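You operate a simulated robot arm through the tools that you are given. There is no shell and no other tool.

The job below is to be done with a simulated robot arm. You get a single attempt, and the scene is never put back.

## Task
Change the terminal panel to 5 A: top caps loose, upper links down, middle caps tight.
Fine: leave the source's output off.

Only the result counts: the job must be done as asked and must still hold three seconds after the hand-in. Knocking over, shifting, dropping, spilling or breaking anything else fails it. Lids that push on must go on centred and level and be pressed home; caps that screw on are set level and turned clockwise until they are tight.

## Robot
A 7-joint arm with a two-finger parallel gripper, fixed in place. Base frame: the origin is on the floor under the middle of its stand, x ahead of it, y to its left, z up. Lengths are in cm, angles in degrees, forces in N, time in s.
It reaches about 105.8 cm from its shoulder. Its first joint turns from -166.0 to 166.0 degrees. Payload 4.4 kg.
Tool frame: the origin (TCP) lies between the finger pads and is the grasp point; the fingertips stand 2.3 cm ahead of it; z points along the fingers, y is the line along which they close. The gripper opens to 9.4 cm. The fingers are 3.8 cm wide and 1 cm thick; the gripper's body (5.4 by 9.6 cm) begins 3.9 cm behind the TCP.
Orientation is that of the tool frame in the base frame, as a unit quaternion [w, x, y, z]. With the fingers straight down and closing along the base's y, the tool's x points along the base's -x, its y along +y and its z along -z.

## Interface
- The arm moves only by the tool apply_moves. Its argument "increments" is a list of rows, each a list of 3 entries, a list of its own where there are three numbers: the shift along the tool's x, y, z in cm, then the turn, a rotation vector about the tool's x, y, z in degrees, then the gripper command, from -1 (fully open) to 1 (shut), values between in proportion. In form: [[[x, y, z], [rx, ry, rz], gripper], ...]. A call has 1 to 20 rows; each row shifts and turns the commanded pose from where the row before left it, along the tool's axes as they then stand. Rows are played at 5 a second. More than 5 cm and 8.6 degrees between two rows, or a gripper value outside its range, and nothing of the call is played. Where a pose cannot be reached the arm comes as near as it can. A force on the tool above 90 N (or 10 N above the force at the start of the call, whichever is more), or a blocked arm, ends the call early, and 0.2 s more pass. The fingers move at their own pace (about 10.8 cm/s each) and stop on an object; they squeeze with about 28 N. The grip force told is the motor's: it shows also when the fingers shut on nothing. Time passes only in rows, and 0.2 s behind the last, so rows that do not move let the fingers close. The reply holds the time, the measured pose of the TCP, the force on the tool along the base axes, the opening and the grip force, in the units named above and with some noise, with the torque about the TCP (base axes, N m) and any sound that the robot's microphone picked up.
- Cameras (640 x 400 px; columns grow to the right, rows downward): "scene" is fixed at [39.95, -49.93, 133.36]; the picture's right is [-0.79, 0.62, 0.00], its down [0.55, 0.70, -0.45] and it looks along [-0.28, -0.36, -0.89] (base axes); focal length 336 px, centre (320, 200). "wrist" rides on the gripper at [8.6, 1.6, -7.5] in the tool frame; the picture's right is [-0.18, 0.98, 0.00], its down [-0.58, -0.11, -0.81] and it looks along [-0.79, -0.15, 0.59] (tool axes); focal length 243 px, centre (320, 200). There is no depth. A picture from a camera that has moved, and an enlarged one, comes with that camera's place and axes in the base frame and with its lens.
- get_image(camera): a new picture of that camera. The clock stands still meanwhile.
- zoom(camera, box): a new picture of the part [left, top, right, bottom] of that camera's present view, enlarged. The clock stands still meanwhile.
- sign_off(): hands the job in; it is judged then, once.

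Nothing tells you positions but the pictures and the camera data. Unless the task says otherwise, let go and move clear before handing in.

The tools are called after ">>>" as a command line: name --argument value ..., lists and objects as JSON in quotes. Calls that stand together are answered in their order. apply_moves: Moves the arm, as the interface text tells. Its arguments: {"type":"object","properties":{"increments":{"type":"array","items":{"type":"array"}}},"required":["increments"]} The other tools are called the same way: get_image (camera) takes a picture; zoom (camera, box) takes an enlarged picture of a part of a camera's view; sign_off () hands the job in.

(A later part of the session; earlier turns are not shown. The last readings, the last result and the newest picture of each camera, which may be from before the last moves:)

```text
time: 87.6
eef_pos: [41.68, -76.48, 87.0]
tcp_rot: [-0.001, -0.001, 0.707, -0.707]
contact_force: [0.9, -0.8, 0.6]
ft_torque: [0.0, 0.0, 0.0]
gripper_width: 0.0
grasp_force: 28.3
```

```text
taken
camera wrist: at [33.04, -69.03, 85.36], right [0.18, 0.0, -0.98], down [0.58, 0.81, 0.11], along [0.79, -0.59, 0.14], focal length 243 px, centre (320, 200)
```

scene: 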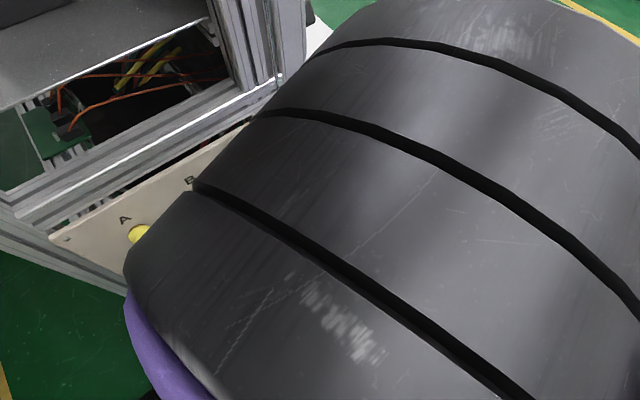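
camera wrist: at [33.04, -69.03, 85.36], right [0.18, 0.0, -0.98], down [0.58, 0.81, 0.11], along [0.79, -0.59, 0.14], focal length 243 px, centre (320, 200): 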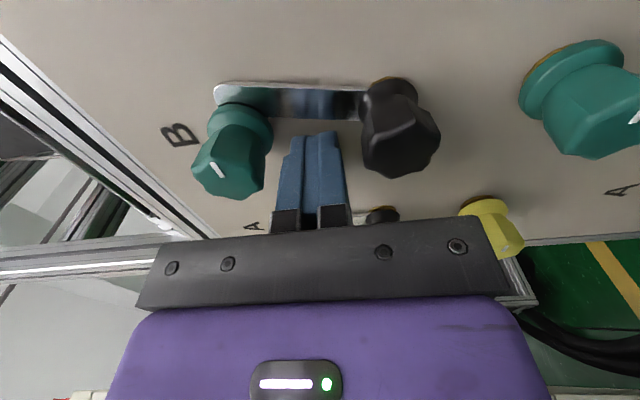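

The B link swings the same way. Continuing the arc.

>>> apply_moves --increments '[[[0.6, 0, 0], [0, 0, 0], 1], [[0.58, -0.13, 0], [0, 0, 0], 1], [[0.58, -0.12, 0], [0, 0, 0], 1], [[0.67, 0.1, 0], [0, 0, 0], 1], [[0.67, 0.1, 0], [0, 0, 0], 1], [[0.62, 0.3, 0], [0, 0, 0], 1], [[0.62, 0.3, 0], [0, 0, 0], 1], [[0.52, 0.5, 0], [0, 0, 0], 1], [[0.52, 0.6, 0], [0, 0, 0], 1], [[0, 0, 0], [0, 0, 0], 1]]'

>>> get_image --camera "wrist"

```text
time: 89.8
eef_pos: [36.27, -76.45, 85.19]
tcp_rot: [-0.001, -0.002, 0.708, -0.707]
contact_force: [0.1, -0.1, -0.7]
ft_torque: [0.0, 0.0, 0.05]
gripper_width: 0.0
grasp_force: 27.7
```

```text
taken
camera wrist: at [27.64, -69.02, 83.66], right [0.18, 0.0, -0.98], down [0.58, 0.81, 0.11], along [0.79, -0.59, 0.14], focal length 243 px, centre (320, 200)
```

wrist: 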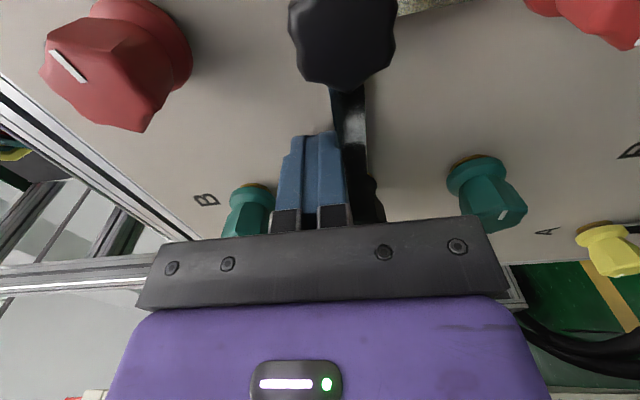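

The link is about horizontal. Continuing down.

>>> apply_moves --increments '[[[0.35, 0.3, 0], [0, 0, 0], 1], [[0.35, 0.3, 0], [0, 0, 0], 1], [[0.25, 0.4, 0], [0, 0, 0], 1], [[0.25, 0.45, 0], [0, 0, 0], 1], [[0, 0.45, 0], [0, 0, 0], 1], [[-0.05, 0.45, 0], [0, 0, 0], 1], [[-0.25, 0.45, 0], [0, 0, 0], 1], [[-0.3, 0.45, 0], [0, 0, 0], 1], [[-0.35, 0.35, 0], [0, 0, 0], 1], [[-0.35, 0.35, 0], [0, 0, 0], 1], [[-0.3, 0.4, 0], [0, 0, 0], 1], [[-0.25, 0.4, 0], [0, 0, 0], 1], [[-0.15, 0.05, 0], [0, 0, 0], 1], [[0, 0, 0], [0, 0, 0], 1]]'

>>> get_image --camera "wrist"

```text
time: 92.8
eef_pos: [37.04, -76.39, 80.45]
tcp_rot: [-0.002, 0.0, 0.708, -0.706]
contact_force: [-5.4, 1.9, 0.5]
ft_torque: [-0.13, -0.03, -0.09]
gripper_width: 0.0
grasp_force: 28.2
```

```text
taken
camera wrist: at [28.4, -68.93, 78.89], right [0.18, 0.0, -0.98], down [0.58, 0.81, 0.11], along [0.79, -0.59, 0.14], focal length 243 px, centre (320, 200)
```

wrist: 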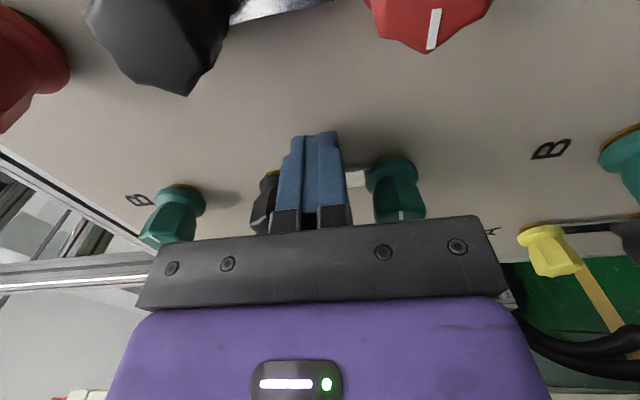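

>>> apply_moves --increments '[[[-0.1, 0, 0], [0, 0, 0], 1], [[0, 0, 0], [0, 0, 0], 1]]'

>>> zoom --camera "wrist" --box '[220, 100, 440, 240]'

```text
time: 93.4
eef_pos: [37.01, -76.31, 80.36]
tcp_rot: [-0.003, 0.0, 0.708, -0.706]
contact_force: [-15.8, 2.9, -0.3]
ft_torque: [-0.19, -0.07, -0.31]
gripper_width: 0.0
grasp_force: 28.0
```

```text
2.86 times, centred on (330, 170) of wrist
camera zoom: at [28.43, -68.91, 78.89], right [0.18, 0.0, -0.98], down [0.58, 0.8, 0.11], along [0.79, -0.59, 0.14], focal length 693 px, centre (291, 286)
```

zoom: 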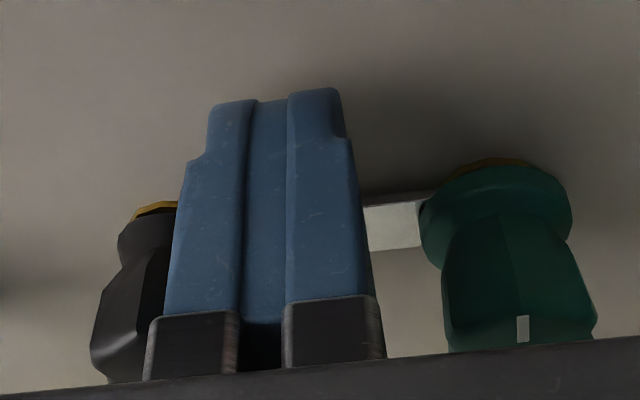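

B link is down at its stop. Backing out and moving to the B middle cap.

>>> apply_moves --increments '[[[0.55, 0, 0], [0, 0, 0], 1], [[0, 0, -2], [0, 0, 0], 1], [[0, 0, -2.5], [0, 0, 0], 1], [[0, 0, -2.2], [0, 0, 0], 1], [[-1.6, 1.85, 0], [0, 0, 0], -0.06], [[-1.55, 1.85, 0], [0, 0, 0], -0.06], [[0, 0, 0], [0, 0, 0], -0.06]]'

>>> get_image --camera "wrist"

```text
time: 95.0
eef_pos: [39.74, -69.76, 76.66]
tcp_rot: [-0.001, -0.001, 0.708, -0.707]
contact_force: [0.2, 0.3, -0.2]
ft_torque: [0.03, 0.01, 0.02]
gripper_width: 4.98
grasp_force: 0.0
```

```text
taken
camera wrist: at [31.21, -62.34, 75.17], right [0.18, 0.0, -0.98], down [0.58, 0.81, 0.11], along [0.79, -0.59, 0.14], focal length 243 px, centre (320, 200)
```

wrist: 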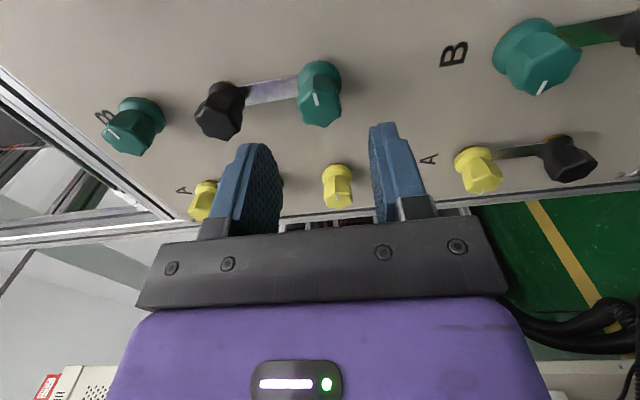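

>>> apply_moves --increments '[[[0, 0, 2.5], [0, 0, 0], -0.06], [[0, 0, 1.5], [0, 0, 0], -0.06], [[0, 0, 1.1], [0, 0, 0], -0.06], [[0, 0, 0], [0, 0, 0], 1], [[0, 0, 0], [0, 0, 0], 1], [[0, 0, 0], [0, 0, 0], 1]]'

>>> get_image --camera "wrist"

```text
time: 96.4
eef_pos: [39.8, -74.88, 76.73]
tcp_rot: [-0.001, -0.001, 0.708, -0.706]
contact_force: [-0.7, 0.3, -3.8]
ft_torque: [0.5, -0.03, 0.05]
gripper_width: 2.57
grasp_force: 45.2
```

```text
taken
camera wrist: at [31.17, -67.46, 75.16], right [0.18, 0.0, -0.98], down [0.58, 0.81, 0.11], along [0.79, -0.59, 0.14], focal length 243 px, centre (320, 200)
```

wrist: 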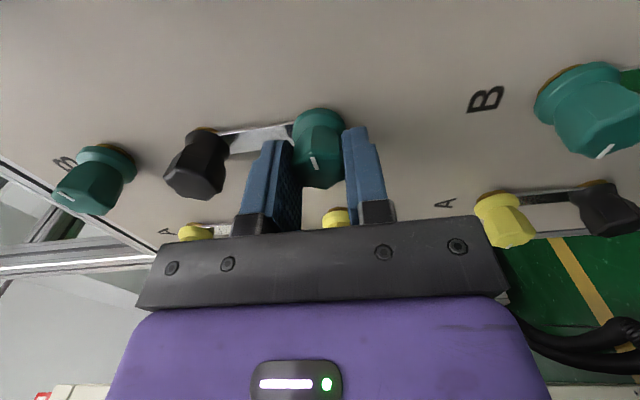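

>>> apply_moves --increments '[[[0, 0, 0], [0, 0, 8.2], 1], [[0, 0, 0], [0, 0, 8.2], 1], [[0, 0, 0], [0, 0, 8.2], 1], [[0, 0, 0], [0, 0, 8.2], 1], [[0, 0, 0], [0, 0, 8.2], 1], [[0, 0, 0], [0, 0, 8.2], 1], [[0, 0, 0], [0, 0, 8.2], 1], [[0, 0, 0], [0, 0, 8.2], 1], [[0, 0, 0], [0, 0, 8.2], 1], [[0, 0, 0], [0, 0, 8.2], 1], [[0, 0, 0], [0, 0, 0], 1]]'

>>> zoom --camera "wrist" --box '[230, 60, 430, 220]'

```text
time: 98.8
eef_pos: [39.61, -74.94, 76.81]
tcp_rot: [-0.464, -0.464, -0.533, 0.535]
contact_force: [-10.3, -13.8, 30.6]
ft_torque: [-0.81, -0.01, -0.02]
gripper_width: 2.5
grasp_force: 44.9
```

```text
2.50 times, centred on (330, 140) of wrist
camera zoom: at [40.1, -67.46, 68.06], right [1.0, 0.0, 0.04], down [-0.03, 0.81, 0.59], along [-0.04, -0.59, 0.81], focal length 606 px, centre (295, 350)
```

zoom: 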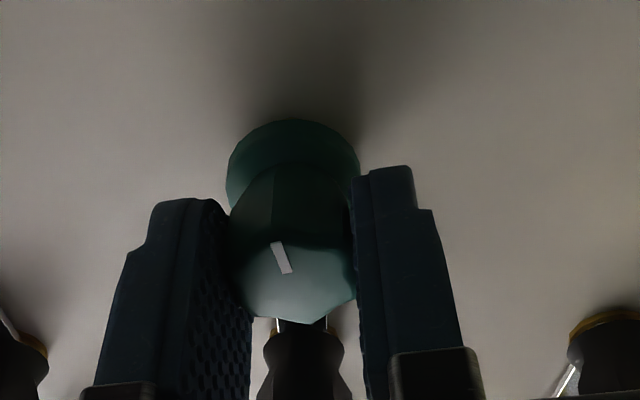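

>>> apply_moves --increments '[[[-0.2, -0.08, 0.05], [0, 0, 8.2], 1], [[0, 0, 0], [0, 0, 8.2], 1], [[0, 0, 0], [0, 0, 8.2], 1], [[0, 0, 0], [0, 0, 8.2], 1], [[0, 0, 0], [0, 0, 8.2], 1], [[0, 0, 0], [0, 0, 8.2], 1], [[0, 0, 0], [0, 0, 8.2], 1], [[0, 0, 0], [0, 0, 8.2], 1], [[0, 0, 0], [0, 0, 0], 1]]'

>>> zoom --camera "wrist" --box '[230, 60, 430, 220]'

```text
time: 100.8
eef_pos: [39.67, -74.89, 76.82]
tcp_rot: [0.677, 0.68, 0.198, -0.199]
contact_force: [-25.0, -18.7, -14.8]
ft_torque: [0.1, 0.02, -0.12]
gripper_width: 2.5
grasp_force: 44.9
```

```text
2.50 times, centred on (330, 140) of wrist
camera zoom: at [47.77, -67.44, 73.55], right [0.37, 0.0, 0.93], down [-0.55, 0.81, 0.22], along [-0.75, -0.59, 0.3], focal length 606 px, centre (295, 350)
```

zoom: 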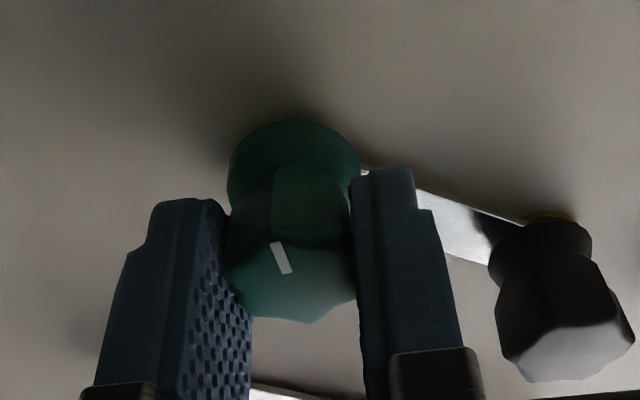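

>>> apply_moves --increments '[[[-0.1, -0.17, 0.08], [0, 0, 0], 1], [[0, 0, 0], [0, 0, 8.2], 1], [[0, 0, 0], [0, 0, 8.2], 1], [[0, 0, 0], [0, 0, 8.2], 1], [[0, 0, 0], [0, 0, 0], 1]]'

```text
time: 102.0
eef_pos: [39.64, -74.95, 76.8]
tcp_rot: [0.704, 0.707, 0.049, -0.049]
contact_force: [-20.7, 4.4, -17.1]
ft_torque: [0.16, 0.04, 0.07]
gripper_width: 2.48
grasp_force: 45.0
```

>>> apply_moves --increments '[[[-0.12, -0.14, 0], [0, 0, 0], 1], [[0, 0, 0], [0, 0, 8], 1], [[0, 0, 0], [0, 0, 8], 1], [[0, 0, 0], [0, 0, 6], 1], [[0, 0, 0], [0, 0, 0], 1]]'

>>> zoom --camera "wrist" --box '[230, 60, 430, 220]'

```text
time: 103.2
eef_pos: [39.62, -74.92, 76.68]
tcp_rot: [0.701, 0.703, -0.086, 0.088]
contact_force: [3.2, 15.9, -8.7]
ft_torque: [-0.15, 0.67, 0.36]
gripper_width: 2.53
grasp_force: 45.0
```

```text
2.50 times, centred on (330, 140) of wrist
camera zoom: at [47.62, -67.43, 80.41], right [-0.42, 0.0, 0.91], down [-0.54, 0.81, -0.25], along [-0.73, -0.59, -0.34], focal length 606 px, centre (295, 350)
```

zoom: 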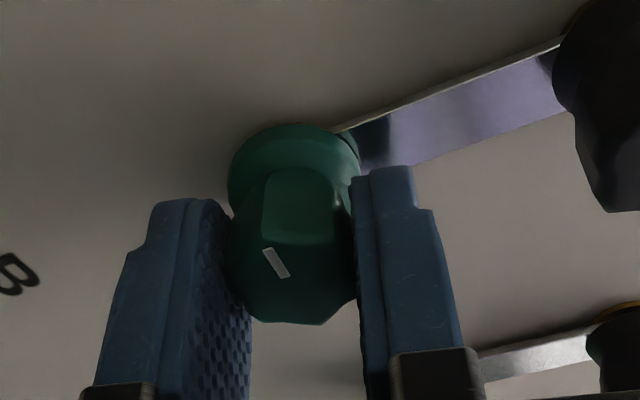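

Torque has jumped to 0.67 N·m at about 190° – tight. A tiny extra twist, then release and back off to check the mark.

>>> apply_moves --increments '[[[0, 0, 0], [0, 0, 4], 1], [[0, 0, 0], [0, 0, 0], 1]]'

>>> apply_moves --increments '[[[0, 0, 0], [0, 0, 0], -0.06], [[0, 0, 0], [0, 0, 0], -0.06], [[0, 0, -2.5], [0, 0, 0], -0.06], [[0, 0, -2.5], [0, 0, 0], -0.06], [[0, 0, 0], [0, 0, -6], -0.06], [[0, 0, 0], [0, 0, -6], -0.06], [[0, 0, 0], [0, 0, -6], -0.06], [[0, 0, 0], [0, 0, 0], -0.06]]'

>>> zoom --camera "wrist" --box '[170, 0, 470, 220]'

```text
time: 103.8
eef_pos: [39.54, -74.9, 76.66]
tcp_rot: [0.698, 0.698, -0.111, 0.112]
contact_force: [14.2, 19.4, -7.4]
ft_torque: [-0.14, 0.5, 0.09]
gripper_width: 2.52
grasp_force: 45.3
```

```text
time: 105.6
eef_pos: [39.49, -69.9, 76.75]
tcp_rot: [0.707, 0.707, 0.001, 0.0]
contact_force: [0.7, 0.0, 0.2]
ft_torque: [0.0, -0.03, 0.0]
gripper_width: 4.96
grasp_force: 0.0
```

```text
1.82 times, centred on (320, 110) of wrist
camera zoom: at [48.08, -62.52, 78.35], right [-0.18, 0.0, 0.98], down [-0.58, 0.81, -0.11], along [-0.79, -0.59, -0.15], focal length 441 px, centre (320, 364)
```

zoom: 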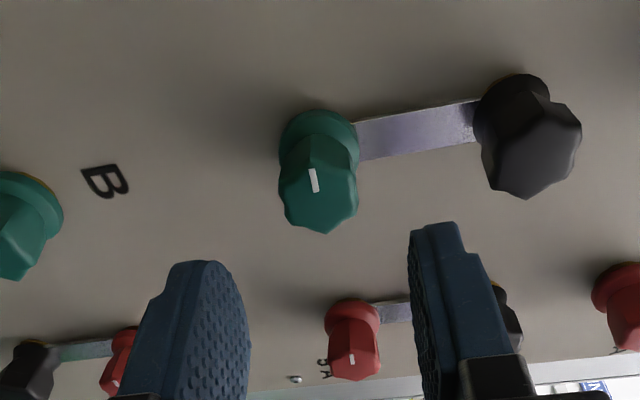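

>>> zoom --camera "wrist" --box '[300, 150, 380, 215]'

>>> zoom --camera "wrist" --box '[280, 40, 370, 130]'

>>> zoom --camera "scene" --box '[100, 130, 320, 310]'

```text
6.15 times, centred on (340, 182) of wrist
camera zoom: at [48.08, -62.52, 78.35], right [-0.18, 0.0, 0.98], down [-0.58, 0.81, -0.11], along [-0.79, -0.59, -0.15], focal length 1493 px, centre (197, 308)
```

zoom: 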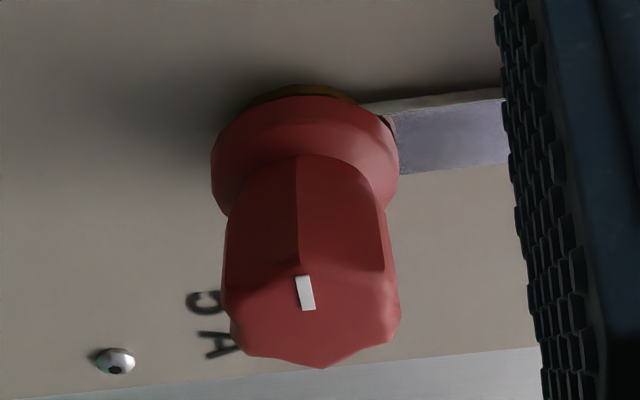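

```text
4.44 times, centred on (325, 85) of wrist
camera zoom: at [48.08, -62.52, 78.35], right [-0.18, 0.0, 0.98], down [-0.58, 0.81, -0.11], along [-0.79, -0.59, -0.15], focal length 1078 px, centre (298, 711)
```

zoom: 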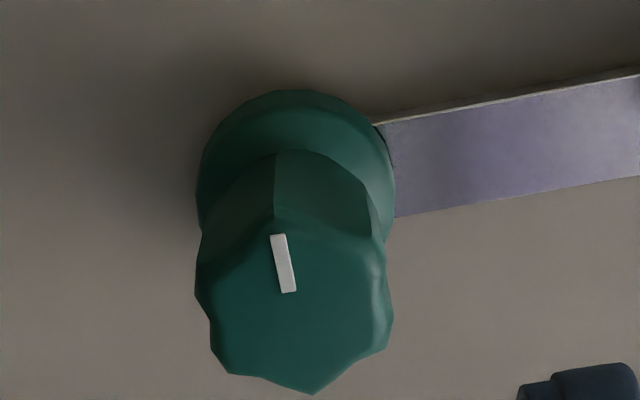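

```text
2.22 times, centred on (210, 220) of scene
camera zoom: at [39.95, -49.93, 133.36], right [-0.79, 0.62, 0.0], down [0.55, 0.7, -0.45], along [-0.28, -0.36, -0.89], focal length 747 px, centre (564, 156)
```

zoom: 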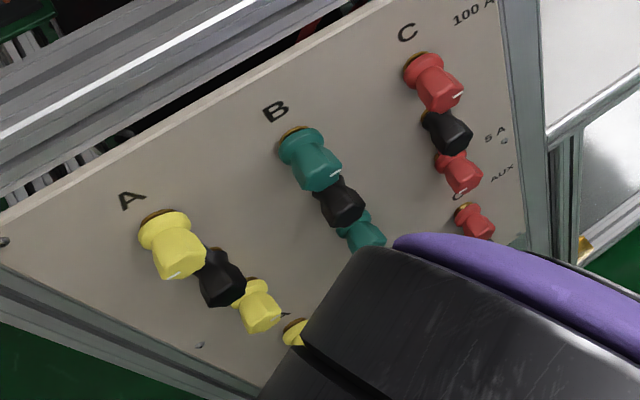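

B is done with its mark at +X like C. Now moving to column A's top cap at about (49.25, 90.3).

>>> apply_moves --increments '[[[2.4, 3.4, 0], [0, 0, 0], -0.06], [[2.4, 3.4, 0], [0, 0, 0], -0.06], [[2.4, 3.4, 0], [0, 0, 0], -0.06], [[2.5, 3.35, 0], [0, 0, 0], -0.06], [[0, 0, 0], [0, 0, 0], -0.06]]'

>>> get_image --camera "wrist"

>>> get_image --camera "scene"

```text
time: 106.8
eef_pos: [49.24, -70.09, 90.29]
tcp_rot: [0.707, 0.708, -0.001, -0.001]
contact_force: [0.2, -0.1, 0.2]
ft_torque: [-0.01, -0.01, 0.0]
gripper_width: 5.0
grasp_force: 0.1
```

```text
taken
camera wrist: at [57.9, -62.59, 92.05], right [-0.18, 0.0, 0.98], down [-0.58, 0.81, -0.11], along [-0.79, -0.59, -0.15], focal length 243 px, centre (320, 200)
```

wrist: 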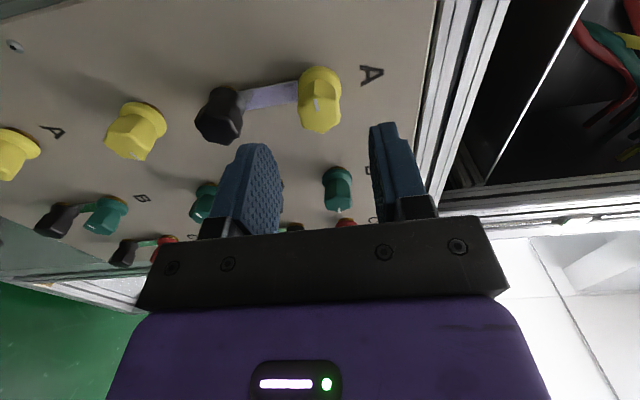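

```text
taken
```

scene: 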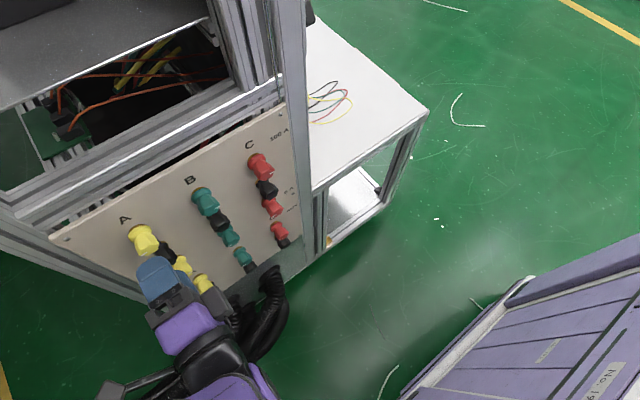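

>>> apply_moves --increments '[[[0, 0, 2.5], [0, 0, 0], -0.06], [[0, 0, 1.3], [0, 0, 0], -0.06], [[0, 0, 0], [0, 0, 0], -0.06]]'

>>> get_image --camera "wrist"

```text
time: 107.6
eef_pos: [49.26, -73.89, 90.5]
tcp_rot: [0.706, 0.708, -0.001, -0.001]
contact_force: [-0.8, -1.2, -0.4]
ft_torque: [-0.02, 0.01, -0.01]
gripper_width: 4.99
grasp_force: 0.1
```

```text
taken
camera wrist: at [57.87, -66.42, 91.99], right [-0.18, 0.0, 0.98], down [-0.58, 0.81, -0.11], along [-0.79, -0.59, -0.15], focal length 243 px, centre (320, 200)
```

wrist: 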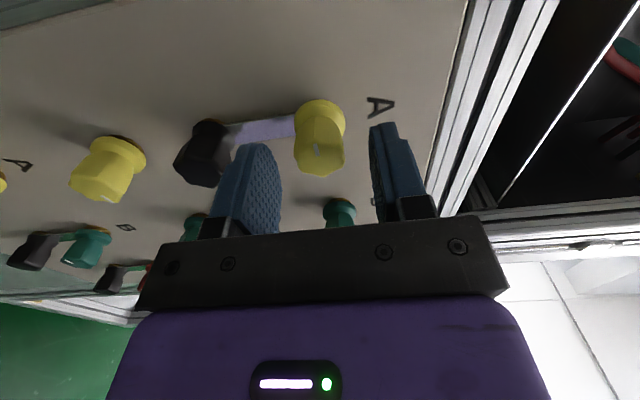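

>>> apply_moves --increments '[[[0, 0, 1.1], [0, 0, 0], -0.06], [[0, 0, 0], [0, 0, 0], 1], [[0, 0, 0], [0, 0, 0], 1], [[0, 0, 0], [0, 0, 0], 1]]'

>>> zoom --camera "wrist" --box '[230, 60, 430, 220]'

```text
time: 108.6
eef_pos: [49.25, -74.79, 90.38]
tcp_rot: [0.707, 0.707, 0.001, 0.0]
contact_force: [0.1, -0.7, 7.2]
ft_torque: [-0.09, -0.03, -0.19]
gripper_width: 2.51
grasp_force: 44.9
```

```text
2.50 times, centred on (330, 140) of wrist
camera zoom: at [57.83, -67.46, 91.96], right [-0.18, 0.0, 0.98], down [-0.58, 0.81, -0.11], along [-0.79, -0.59, -0.15], focal length 606 px, centre (295, 350)
```

zoom: 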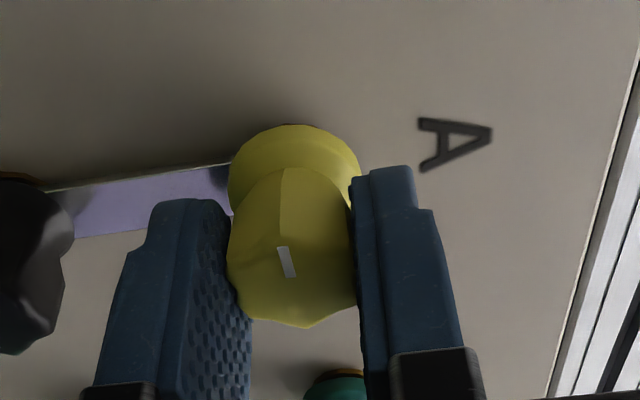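

Gripped. Loosening stroke begins: counter-clockwise with small correction up.

>>> apply_moves --increments '[[[-0.05, 0.08, 0], [0, 0, 0], 1], [[0, 0, 0], [0, 0, -8.2], 1], [[0, 0, 0], [0, 0, -8.2], 1], [[0, 0, 0], [0, 0, -8.2], 1], [[0, 0, 0], [0, 0, -8.2], 1], [[0, 0, 0], [0, 0, -8.2], 1], [[0, 0, 0], [0, 0, -8.2], 1], [[0, 0, 0], [0, 0, -8.2], 1], [[0, 0, 0], [0, 0, -8.2], 1], [[0, 0, 0], [0, 0, -8.2], 1], [[0, 0, 0], [0, 0, -8.2], 1], [[0, 0, 0], [0, 0, 0], 1]]'

>>> zoom --camera "wrist" --box '[230, 60, 430, 220]'

```text
time: 111.2
eef_pos: [49.19, -74.78, 90.16]
tcp_rot: [0.533, 0.534, 0.465, -0.463]
contact_force: [9.6, -0.1, -1.8]
ft_torque: [-0.31, -0.03, 0.04]
gripper_width: 2.51
grasp_force: 45.0
```

```text
2.50 times, centred on (330, 140) of wrist
camera zoom: at [51.97, -67.43, 82.01], right [0.95, 0.0, 0.32], down [-0.19, 0.81, 0.56], along [-0.26, -0.59, 0.76], focal length 606 px, centre (295, 350)
```

zoom: 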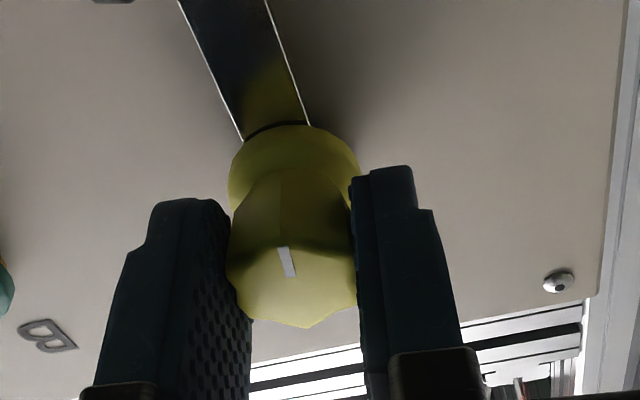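

>>> apply_moves --increments '[[[0, 0.08, 0], [0, 0, -8.2], 1], [[0, 0, 0], [0, 0, -8.2], 1], [[0, 0, 0], [0, 0, -8.2], 1], [[0, 0, 0], [0, 0, -8.2], 1], [[0, 0, 0], [0, 0, -8.2], 1], [[0, 0, 0], [0, 0, -8.2], 1], [[0, 0, 0], [0, 0, -8.2], 1], [[0, 0, 0], [0, 0, -8.2], 1], [[0, 0, 0], [0, 0, -8.2], 1], [[0, 0, 0], [0, 0, -8.2], 1], [[0, 0, 0], [0, 0, -8.2], 1], [[0, 0, 0], [0, 0, -8.2], 1], [[0, 0, 0], [0, 0, 0], 1]]'

>>> get_image --camera "wrist"

```text
time: 114.0
eef_pos: [49.2, -74.97, 90.22]
tcp_rot: [-0.003, -0.003, 0.708, -0.706]
contact_force: [-0.2, 27.4, -11.7]
ft_torque: [-0.16, 0.0, 0.05]
gripper_width: 2.5
grasp_force: 45.7
```

```text
taken
camera wrist: at [40.55, -67.45, 88.81], right [0.18, 0.0, -0.98], down [0.58, 0.81, 0.11], along [0.79, -0.59, 0.14], focal length 243 px, centre (320, 200)
```

wrist: 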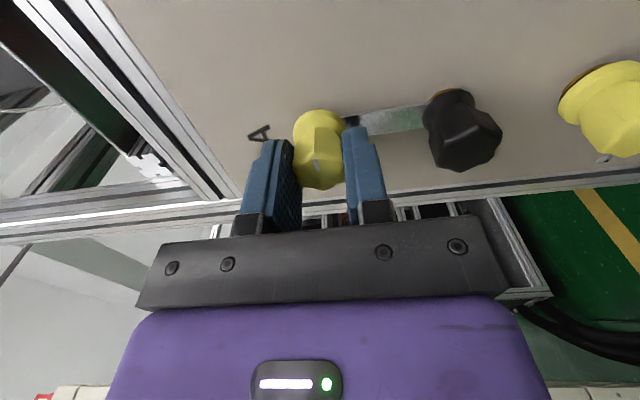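

A top cap is half a turn loose. Releasing, backing off, and coming in on the +X side of the A link with fingers shut.

>>> apply_moves --increments '[[[0, 0, 0], [0, 0, 0], -0.06], [[0, 0, 0], [0, 0, 0], -0.06], [[0, 0, -2.5], [0, 0, 0], -0.06], [[0, 0, -2.8], [0, 0, 0], -0.06], [[-1.8, 1.6, 0], [0, 0, 0], 1], [[-1.8, 1.6, 0], [0, 0, 0], 1], [[0, 0, 0], [0, 0, 0], 1], [[0, 0, 2.5], [0, 0, 0], 1], [[0, 0, 2], [0, 0, 0], 1], [[0, 0, 0.8], [0, 0, 0], 1], [[0, 0, 0], [0, 0, 0], 1]]'

>>> get_image --camera "wrist"

```text
time: 116.4
eef_pos: [52.75, -74.98, 87.12]
tcp_rot: [-0.003, -0.003, 0.708, -0.706]
contact_force: [0.0, -0.4, 0.0]
ft_torque: [0.05, 0.05, -0.02]
gripper_width: 0.01
grasp_force: 27.5
```

```text
taken
camera wrist: at [44.04, -67.53, 85.6], right [0.18, 0.0, -0.98], down [0.58, 0.81, 0.11], along [0.79, -0.59, 0.14], focal length 243 px, centre (320, 200)
```

wrist: 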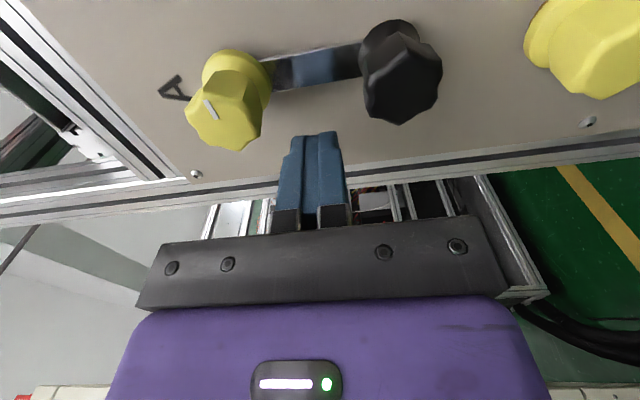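

>>> apply_moves --increments '[[[0, 0.1, 0.9], [0, 0, 0], 1], [[0, 0, 0.6], [0, 0, 0], 1], [[0.3, 0, 0], [0, 0, 0], 1], [[0.3, 0, 0], [0, 0, 0], 1], [[0.3, 0, 0], [0, 0, 0], 1], [[0.3, 0, 0], [0, 0, 0], 1], [[0.3, 0, 0], [0, 0, 0], 1], [[0, 0, 0], [0, 0, 0], 1]]'

>>> get_image --camera "wrist"

```text
time: 118.2
eef_pos: [51.21, -76.32, 87.03]
tcp_rot: [-0.002, -0.002, 0.708, -0.706]
contact_force: [0.1, 0.6, -0.6]
ft_torque: [0.02, 0.04, 0.02]
gripper_width: 0.0
grasp_force: 28.2
```

```text
taken
camera wrist: at [42.6, -68.98, 85.5], right [0.18, 0.0, -0.98], down [0.58, 0.81, 0.11], along [0.79, -0.59, 0.14], focal length 243 px, centre (320, 200)
```

wrist: 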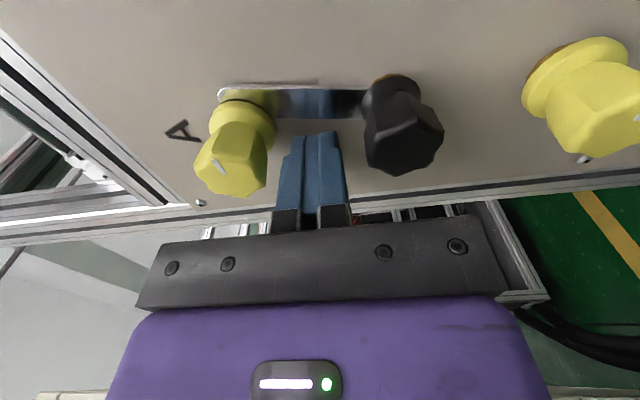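

Link A is moving too. Same arc as for B.

>>> apply_moves --increments '[[[0.62, 0, 0], [0, 0, 0], 1], [[0.58, -0.11, 0], [0, 0, 0], 1], [[0.58, -0.1, 0], [0, 0, 0], 1], [[0.67, 0.1, 0], [0, 0, 0], 1], [[0.67, 0.1, 0], [0, 0, 0], 1], [[0.62, 0.3, 0], [0, 0, 0], 1], [[0.62, 0.3, 0], [0, 0, 0], 1], [[0.52, 0.5, 0], [0, 0, 0], 1], [[0.52, 0.6, 0], [0, 0, 0], 1], [[0, 0, 0], [0, 0, 0], 1]]'

>>> get_image --camera "wrist"

```text
time: 120.4
eef_pos: [45.9, -76.35, 85.32]
tcp_rot: [-0.003, -0.002, 0.708, -0.707]
contact_force: [-0.6, -0.1, 0.3]
ft_torque: [0.02, -0.01, -0.06]
gripper_width: 0.01
grasp_force: 27.7
```

```text
taken
camera wrist: at [37.22, -68.9, 83.79], right [0.18, 0.0, -0.98], down [0.58, 0.81, 0.11], along [0.79, -0.59, 0.14], focal length 243 px, centre (320, 200)
```

wrist: 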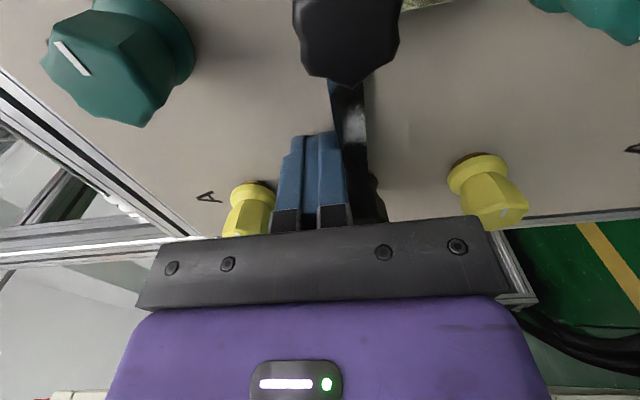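

>>> apply_moves --increments '[[[0.35, 0.3, 0], [0, 0, 0], 1], [[0.35, 0.3, 0], [0, 0, 0], 1], [[0.28, 0.4, 0], [0, 0, 0], 1], [[0.25, 0.45, 0], [0, 0, 0], 1], [[0, 0.45, 0], [0, 0, 0], 1], [[-0.05, 0.45, 0], [0, 0, 0], 1], [[-0.25, 0.45, 0], [0, 0, 0], 1], [[-0.3, 0.45, 0], [0, 0, 0], 1], [[-0.35, 0.35, 0], [0, 0, 0], 1], [[-0.35, 0.35, 0], [0, 0, 0], 1], [[-0.3, 0.4, 0], [0, 0, 0], 1], [[-0.25, 0.4, 0], [0, 0, 0], 1], [[-0.15, 0.05, 0], [0, 0, 0], 1], [[0, 0, 0], [0, 0, 0], 1]]'

>>> get_image --camera "wrist"

```text
time: 123.4
eef_pos: [46.59, -76.4, 80.56]
tcp_rot: [-0.003, -0.002, 0.708, -0.707]
contact_force: [-4.6, 0.9, -0.6]
ft_torque: [-0.07, -0.03, -0.1]
gripper_width: 0.01
grasp_force: 28.2
```

```text
taken
camera wrist: at [37.89, -68.99, 79.04], right [0.18, 0.0, -0.98], down [0.58, 0.81, 0.11], along [0.79, -0.59, 0.14], focal length 243 px, centre (320, 200)
```

wrist: 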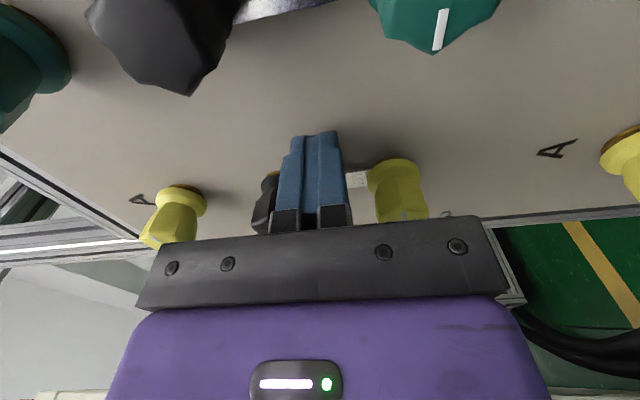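

>>> apply_moves --increments '[[[-0.12, 0, 0], [0, 0, 0], 1], [[0, 0, 0], [0, 0, 0], 1]]'

>>> apply_moves --increments '[[[0.6, 0, 0], [0, 0, 0], 1], [[0, 0, -2], [0, 0, 0], 1], [[0, 0, -2.5], [0, 0, 0], 1], [[0, 0, -2.1], [0, 0, 0], 1], [[-1.6, 1.9, 0], [0, 0, 0], -0.06], [[-1.6, 1.9, 0], [0, 0, 0], -0.06], [[0, 0, 0], [0, 0, 0], -0.06]]'

>>> get_image --camera "wrist"

```text
time: 124.0
eef_pos: [46.61, -76.57, 80.58]
tcp_rot: [-0.003, -0.002, 0.708, -0.706]
contact_force: [-12.7, 2.8, 1.9]
ft_torque: [-0.2, -0.11, -0.21]
gripper_width: 0.0
grasp_force: 28.4
```

```text
time: 125.6
eef_pos: [49.44, -69.58, 76.77]
tcp_rot: [-0.002, -0.003, 0.708, -0.707]
contact_force: [-0.2, 0.7, -0.4]
ft_torque: [-0.03, -0.01, 0.0]
gripper_width: 4.98
grasp_force: 0.1
```

```text
taken
camera wrist: at [40.69, -62.3, 75.24], right [0.18, 0.0, -0.98], down [0.58, 0.81, 0.11], along [0.79, -0.59, 0.14], focal length 243 px, centre (320, 200)
```

wrist: 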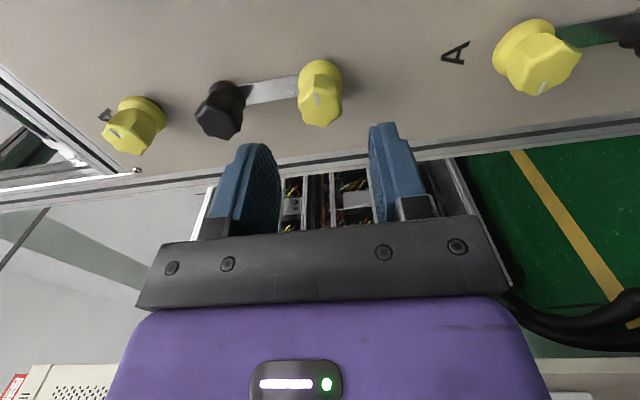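

A link is down at its stop and I'm lined up on the A middle cap. Approach, grip and start tightening.

>>> apply_moves --increments '[[[0.12, 0, 2.5], [0, 0, 0], -0.06], [[0, 0, 1.5], [0, 0, 0], -0.06], [[0, 0, 1.2], [0, 0, 0], -0.06], [[0, 0, 0], [0, 0, 0], 1], [[0, 0, 0], [0, 0, 0], 1], [[0, 0, 0], [0, 0, 0], 1]]'

>>> get_image --camera "wrist"

```text
time: 127.0
eef_pos: [49.2, -74.95, 76.69]
tcp_rot: [-0.003, -0.002, 0.708, -0.706]
contact_force: [-1.5, -0.6, -3.1]
ft_torque: [-0.01, -0.01, 0.12]
gripper_width: 2.55
grasp_force: 44.9
```

```text
taken
camera wrist: at [40.54, -67.61, 75.19], right [0.18, 0.0, -0.98], down [0.58, 0.81, 0.11], along [0.79, -0.59, 0.14], focal length 243 px, centre (320, 200)
```

wrist: 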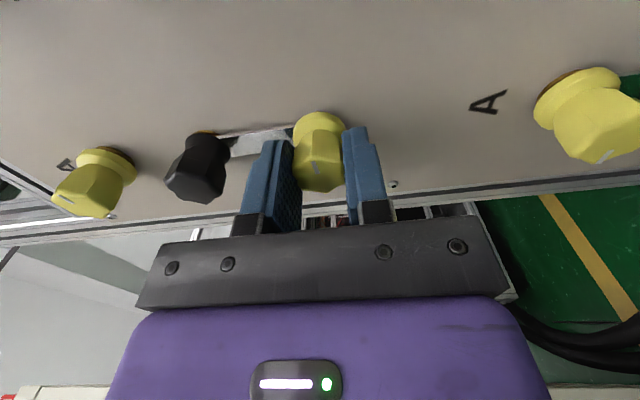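

>>> apply_moves --increments '[[[0, 0, 0], [0, 0, 8.2], 1], [[0, 0, 0], [0, 0, 8.2], 1], [[0, 0, 0], [0, 0, 8.2], 1], [[0, 0, 0], [0, 0, 8.2], 1], [[0, 0, 0], [0, 0, 8.2], 1], [[0, 0, 0], [0, 0, 8.2], 1], [[0, 0, 0], [0, 0, 8.2], 1], [[0, 0, 0], [0, 0, 8.2], 1], [[0, 0, 0], [0, 0, 0], 1]]'

```text
time: 129.0
eef_pos: [49.15, -75.03, 76.78]
tcp_rot: [-0.381, -0.382, -0.595, 0.596]
contact_force: [7.7, -32.0, -0.4]
ft_torque: [0.52, 0.05, -0.2]
gripper_width: 2.54
grasp_force: 44.6
```

>>> apply_moves --increments '[[[0, 0.05, 0.14], [0, 0, 8.2], 1], [[0, 0, 0], [0, 0, 8.2], 1], [[0, 0, 0], [0, 0, 8.2], 1], [[0, 0, 0], [0, 0, 8.2], 1], [[0, 0, 0], [0, 0, 8.2], 1], [[0, 0, 0], [0, 0, 8.2], 1], [[0, 0, 0], [0, 0, 8.2], 1], [[0, 0, 0], [0, 0, 0], 1]]'

>>> zoom --camera "wrist" --box '[230, 60, 430, 220]'

```text
time: 130.8
eef_pos: [49.2, -74.98, 76.67]
tcp_rot: [0.62, 0.621, 0.339, -0.339]
contact_force: [-2.2, 13.5, 12.8]
ft_torque: [-0.22, 0.02, -0.13]
gripper_width: 2.53
grasp_force: 45.1
```

```text
2.50 times, centred on (330, 140) of wrist
camera zoom: at [55.22, -67.6, 70.35], right [0.73, 0.0, 0.69], down [-0.41, 0.81, 0.43], along [-0.55, -0.59, 0.59], focal length 606 px, centre (295, 350)
```

zoom: 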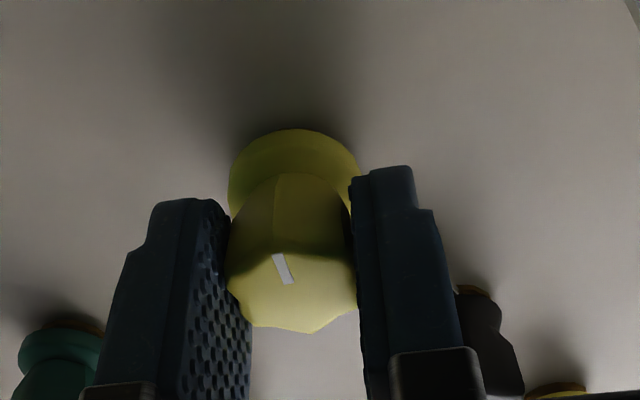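

>>> apply_moves --increments '[[[-0.08, 0.05, 0], [0, 0, 8.2], 1], [[0, 0, 0], [0, 0, 8.2], 1], [[0, 0, 0], [0, 0, 8.2], 1], [[0, 0, 0], [0, 0, 8.2], 1], [[0, 0, 0], [0, 0, 8.2], 1], [[0, 0, 0], [0, 0, 8.2], 1], [[0, 0, 0], [0, 0, 0], 1]]'

>>> zoom --camera "wrist" --box '[230, 60, 430, 220]'

```text
time: 132.4
eef_pos: [49.06, -74.97, 76.68]
tcp_rot: [0.704, 0.707, 0.05, -0.051]
contact_force: [-2.6, -2.7, -16.1]
ft_torque: [0.11, 0.01, 0.78]
gripper_width: 2.51
grasp_force: 45.1
```

```text
2.50 times, centred on (330, 140) of wrist
camera zoom: at [57.97, -67.62, 77.14], right [-0.04, 0.0, 1.0], down [-0.59, 0.81, -0.02], along [-0.81, -0.59, -0.04], focal length 606 px, centre (295, 350)
```

zoom: 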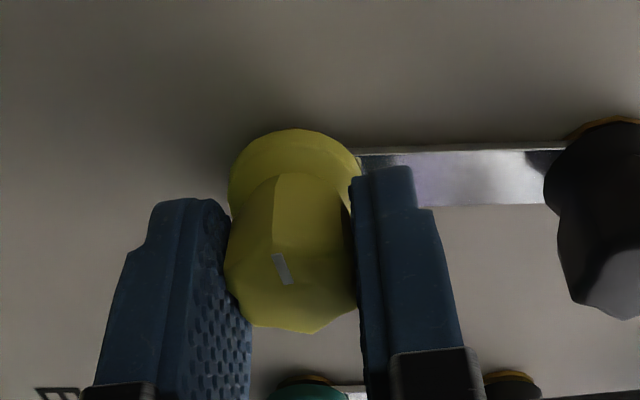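

>>> apply_moves --increments '[[[0, -0.12, 0], [0, 0, 8], 1], [[0, 0, 0], [0, 0, 8], 1], [[0, 0, 0], [0, 0, 6], 1], [[0, 0, 0], [0, 0, 0], 1]]'

>>> zoom --camera "wrist" --box '[230, 60, 430, 220]'

```text
time: 133.4
eef_pos: [49.18, -75.07, 76.64]
tcp_rot: [0.701, 0.703, -0.085, 0.084]
contact_force: [-3.2, 6.1, -7.7]
ft_torque: [0.12, 0.51, -0.53]
gripper_width: 2.52
grasp_force: 44.7
```

```text
2.50 times, centred on (330, 140) of wrist
camera zoom: at [57.17, -67.64, 80.38], right [-0.41, 0.0, 0.91], down [-0.54, 0.81, -0.24], along [-0.73, -0.59, -0.34], focal length 606 px, centre (295, 350)
```

zoom: 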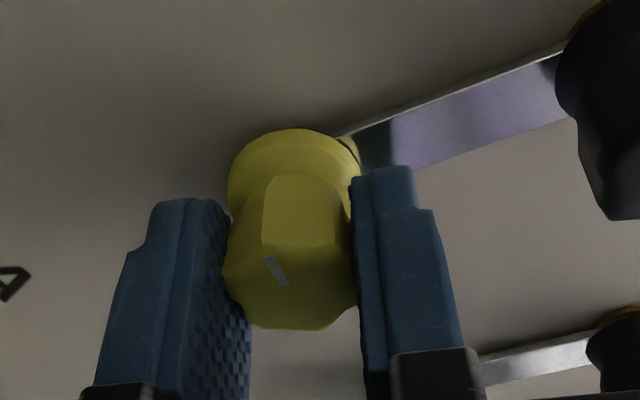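

Torque 0.51 N·m – tight. A small extra twist and then release and back off.

>>> apply_moves --increments '[[[0, 0, 0], [0, 0, 5], 1], [[0, 0, 0], [0, 0, 0], 1]]'

>>> apply_moves --increments '[[[0, 0, 0], [0, 0, 0], -0.06], [[0, 0, 0], [0, 0, 0], -0.06], [[0, 0, -2.5], [0, 0, 0], -0.06], [[0, 0, -2.5], [0, 0, 0], -0.06], [[0, 0, 0], [0, 0, -6.5], -0.06], [[0, 0, 0], [0, 0, -6.5], -0.06], [[0, 0, 0], [0, 0, -6.5], -0.06], [[0, 0, 0], [0, 0, 0], -0.06]]'

>>> get_image --camera "wrist"

>>> zoom --camera "wrist" --box '[250, 20, 430, 140]'

```text
time: 134.0
eef_pos: [49.19, -75.08, 76.69]
tcp_rot: [0.696, 0.699, -0.115, 0.116]
contact_force: [-0.7, 6.2, -7.1]
ft_torque: [-0.09, 0.43, 0.18]
gripper_width: 2.53
grasp_force: 45.0
```

```text
time: 135.8
eef_pos: [49.25, -70.09, 76.7]
tcp_rot: [0.706, 0.708, 0.005, -0.004]
contact_force: [0.5, -0.5, 1.2]
ft_torque: [-0.03, -0.01, 0.02]
gripper_width: 4.97
grasp_force: 0.1
```

```text
taken
camera wrist: at [57.91, -62.69, 78.22], right [-0.17, 0.0, 0.99], down [-0.58, 0.81, -0.1], along [-0.79, -0.59, -0.14], focal length 243 px, centre (320, 200)
```

wrist: 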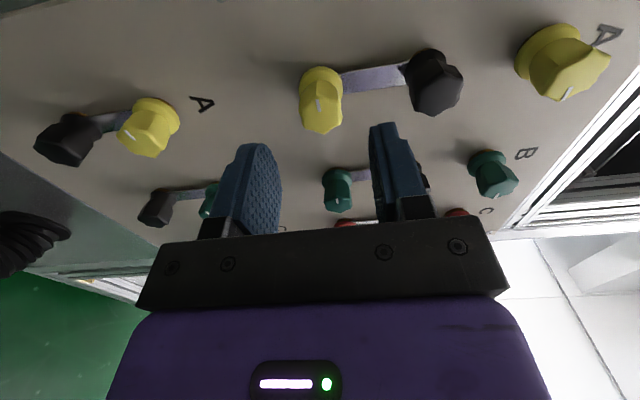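

```text
3.33 times, centred on (340, 80) of wrist
camera zoom: at [57.91, -62.69, 78.22], right [-0.17, 0.0, 0.99], down [-0.58, 0.81, -0.1], along [-0.79, -0.59, -0.14], focal length 809 px, centre (253, 600)
```

zoom: 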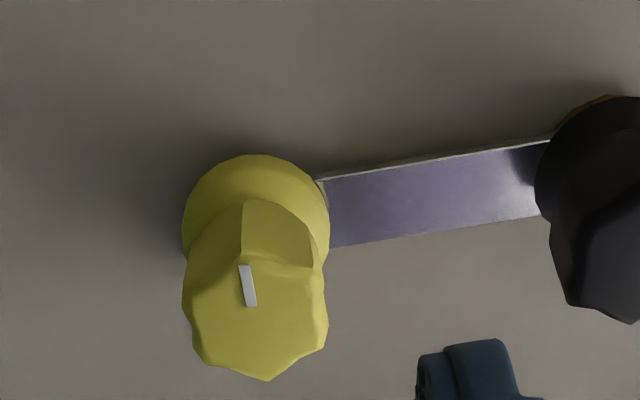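

All three middle caps show the same +X mark. I'll back away and tilt for a frontal overview to verify everything.

>>> apply_moves --increments '[[[0, 0, -3], [0, 0, 0], -0.06], [[-4, 3, 0], [0, 0, -8.4], -0.06], [[0, 0, 0], [0, 0, -8.4], -0.06], [[0, 0, 0], [0, 0, -8.4], -0.06], [[0, 0, 0], [0, 0, -8.4], -0.06], [[0, 0, 0], [0, 0, -8.4], -0.06], [[0, 0, 0], [0, 0, -8.4], -0.06], [[0, 0, 0], [0, 0, -8.4], -0.06], [[0, 0, 0], [0, 0, -8.4], -0.06], [[0, 0, 0], [0, 0, -8.4], -0.06], [[0, 0, 0], [0, 0, -8.4], -0.06], [[0, 0, 0], [0, 0, -5.5], -0.06], [[-4, -2.5, -1], [0, 0, 0], -0.06], [[-4, -2.5, -1], [0, 0, 0], -0.06], [[-4, 0, -1], [0, 0, 0], -0.06], [[-4, 0, 0], [0, 0, 0], -0.06], [[0, 0, 0], [0, 0, 0], -0.06]]'

>>> apply_moves --increments '[[[0, 0, 0], [0, 8, 0], -0.06], [[0, 0, 0], [0, 8, 0], -0.06], [[0, 0, 0], [0, 8, 0], -0.06], [[0, 0, 0], [0, 8, 0], -0.06], [[0, 0, 0], [0, 8, 0], -0.06], [[0, 0, 0], [0, 8, 0], -0.06], [[0, 0, 0], [0, 0, 0], -0.06]]'

>>> get_image --camera "wrist"

>>> get_image --camera "scene"

```text
time: 139.4
eef_pos: [40.36, -64.28, 95.84]
tcp_rot: [0.497, 0.499, 0.503, -0.501]
contact_force: [0.5, 0.4, -0.1]
ft_torque: [-0.03, 0.0, 0.0]
gripper_width: 5.02
grasp_force: 0.2
```

```text
time: 141.0
eef_pos: [40.22, -64.06, 95.78]
tcp_rot: [0.251, 0.66, 0.662, -0.253]
contact_force: [0.0, 0.0, 1.1]
ft_torque: [-0.03, 0.01, 0.02]
gripper_width: 4.98
grasp_force: 0.1
```

```text
taken
camera wrist: at [41.89, -52.74, 95.61], right [0.98, -0.14, 0.12], down [-0.11, 0.1, 0.99], along [-0.15, -0.98, 0.09], focal length 243 px, centre (320, 200)
```

wrist: 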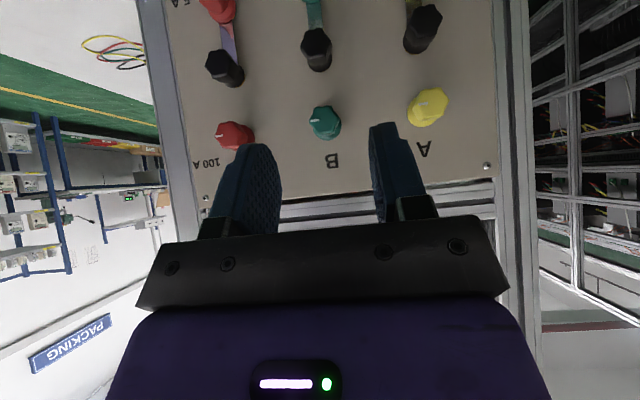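

```text
taken
```

scene: 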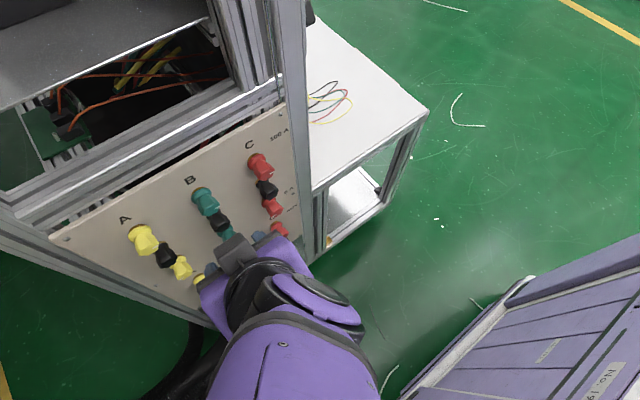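

>>> apply_moves --increments '[[[0, 0, 0], [0, 8, 0], -0.06], [[0, 0, 0], [0, 8, 0], -0.06], [[1.4, 0, -4], [0, 0, 0], -0.06], [[1.4, 0, -4], [0, 0, 0], -0.06], [[0, 0, 0], [0, 0, 0], -0.06]]'

>>> get_image --camera "wrist"

>>> zoom --camera "wrist" --box '[190, 0, 490, 170]'

```text
time: 142.2
eef_pos: [40.28, -58.02, 101.56]
tcp_rot: [0.158, 0.689, 0.69, -0.159]
contact_force: [-0.7, -1.4, -0.4]
ft_torque: [0.0, -0.02, -0.02]
gripper_width: 4.97
grasp_force: 0.1
```

```text
taken
camera wrist: at [41.93, -47.02, 104.51], right [0.98, -0.17, 0.08], down [-0.11, -0.17, 0.98], along [-0.15, -0.97, -0.19], focal length 243 px, centre (320, 200)
```

wrist: 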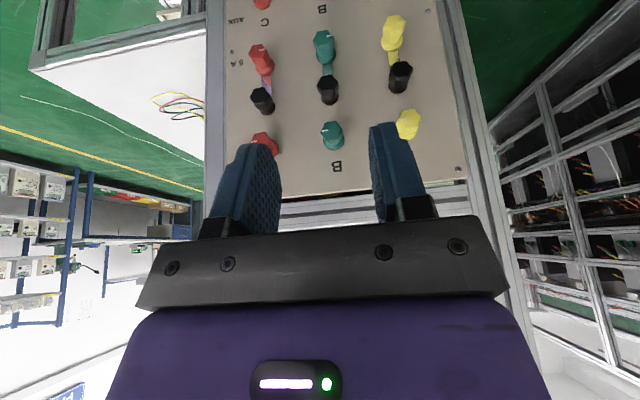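

```text
2.13 times, centred on (340, 85) of wrist
camera zoom: at [41.93, -47.02, 104.51], right [0.98, -0.17, 0.08], down [-0.11, -0.17, 0.98], along [-0.15, -0.97, -0.19], focal length 518 px, centre (277, 445)
```

zoom: 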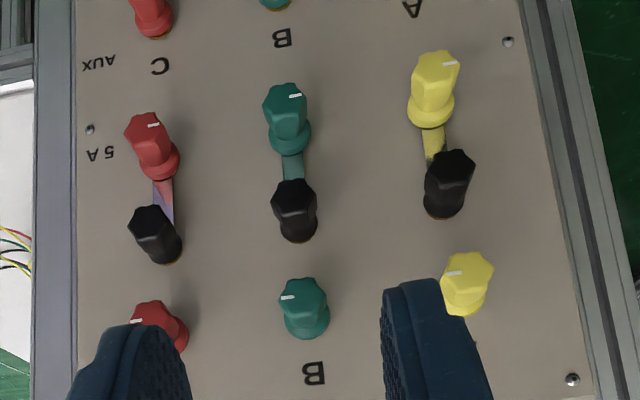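

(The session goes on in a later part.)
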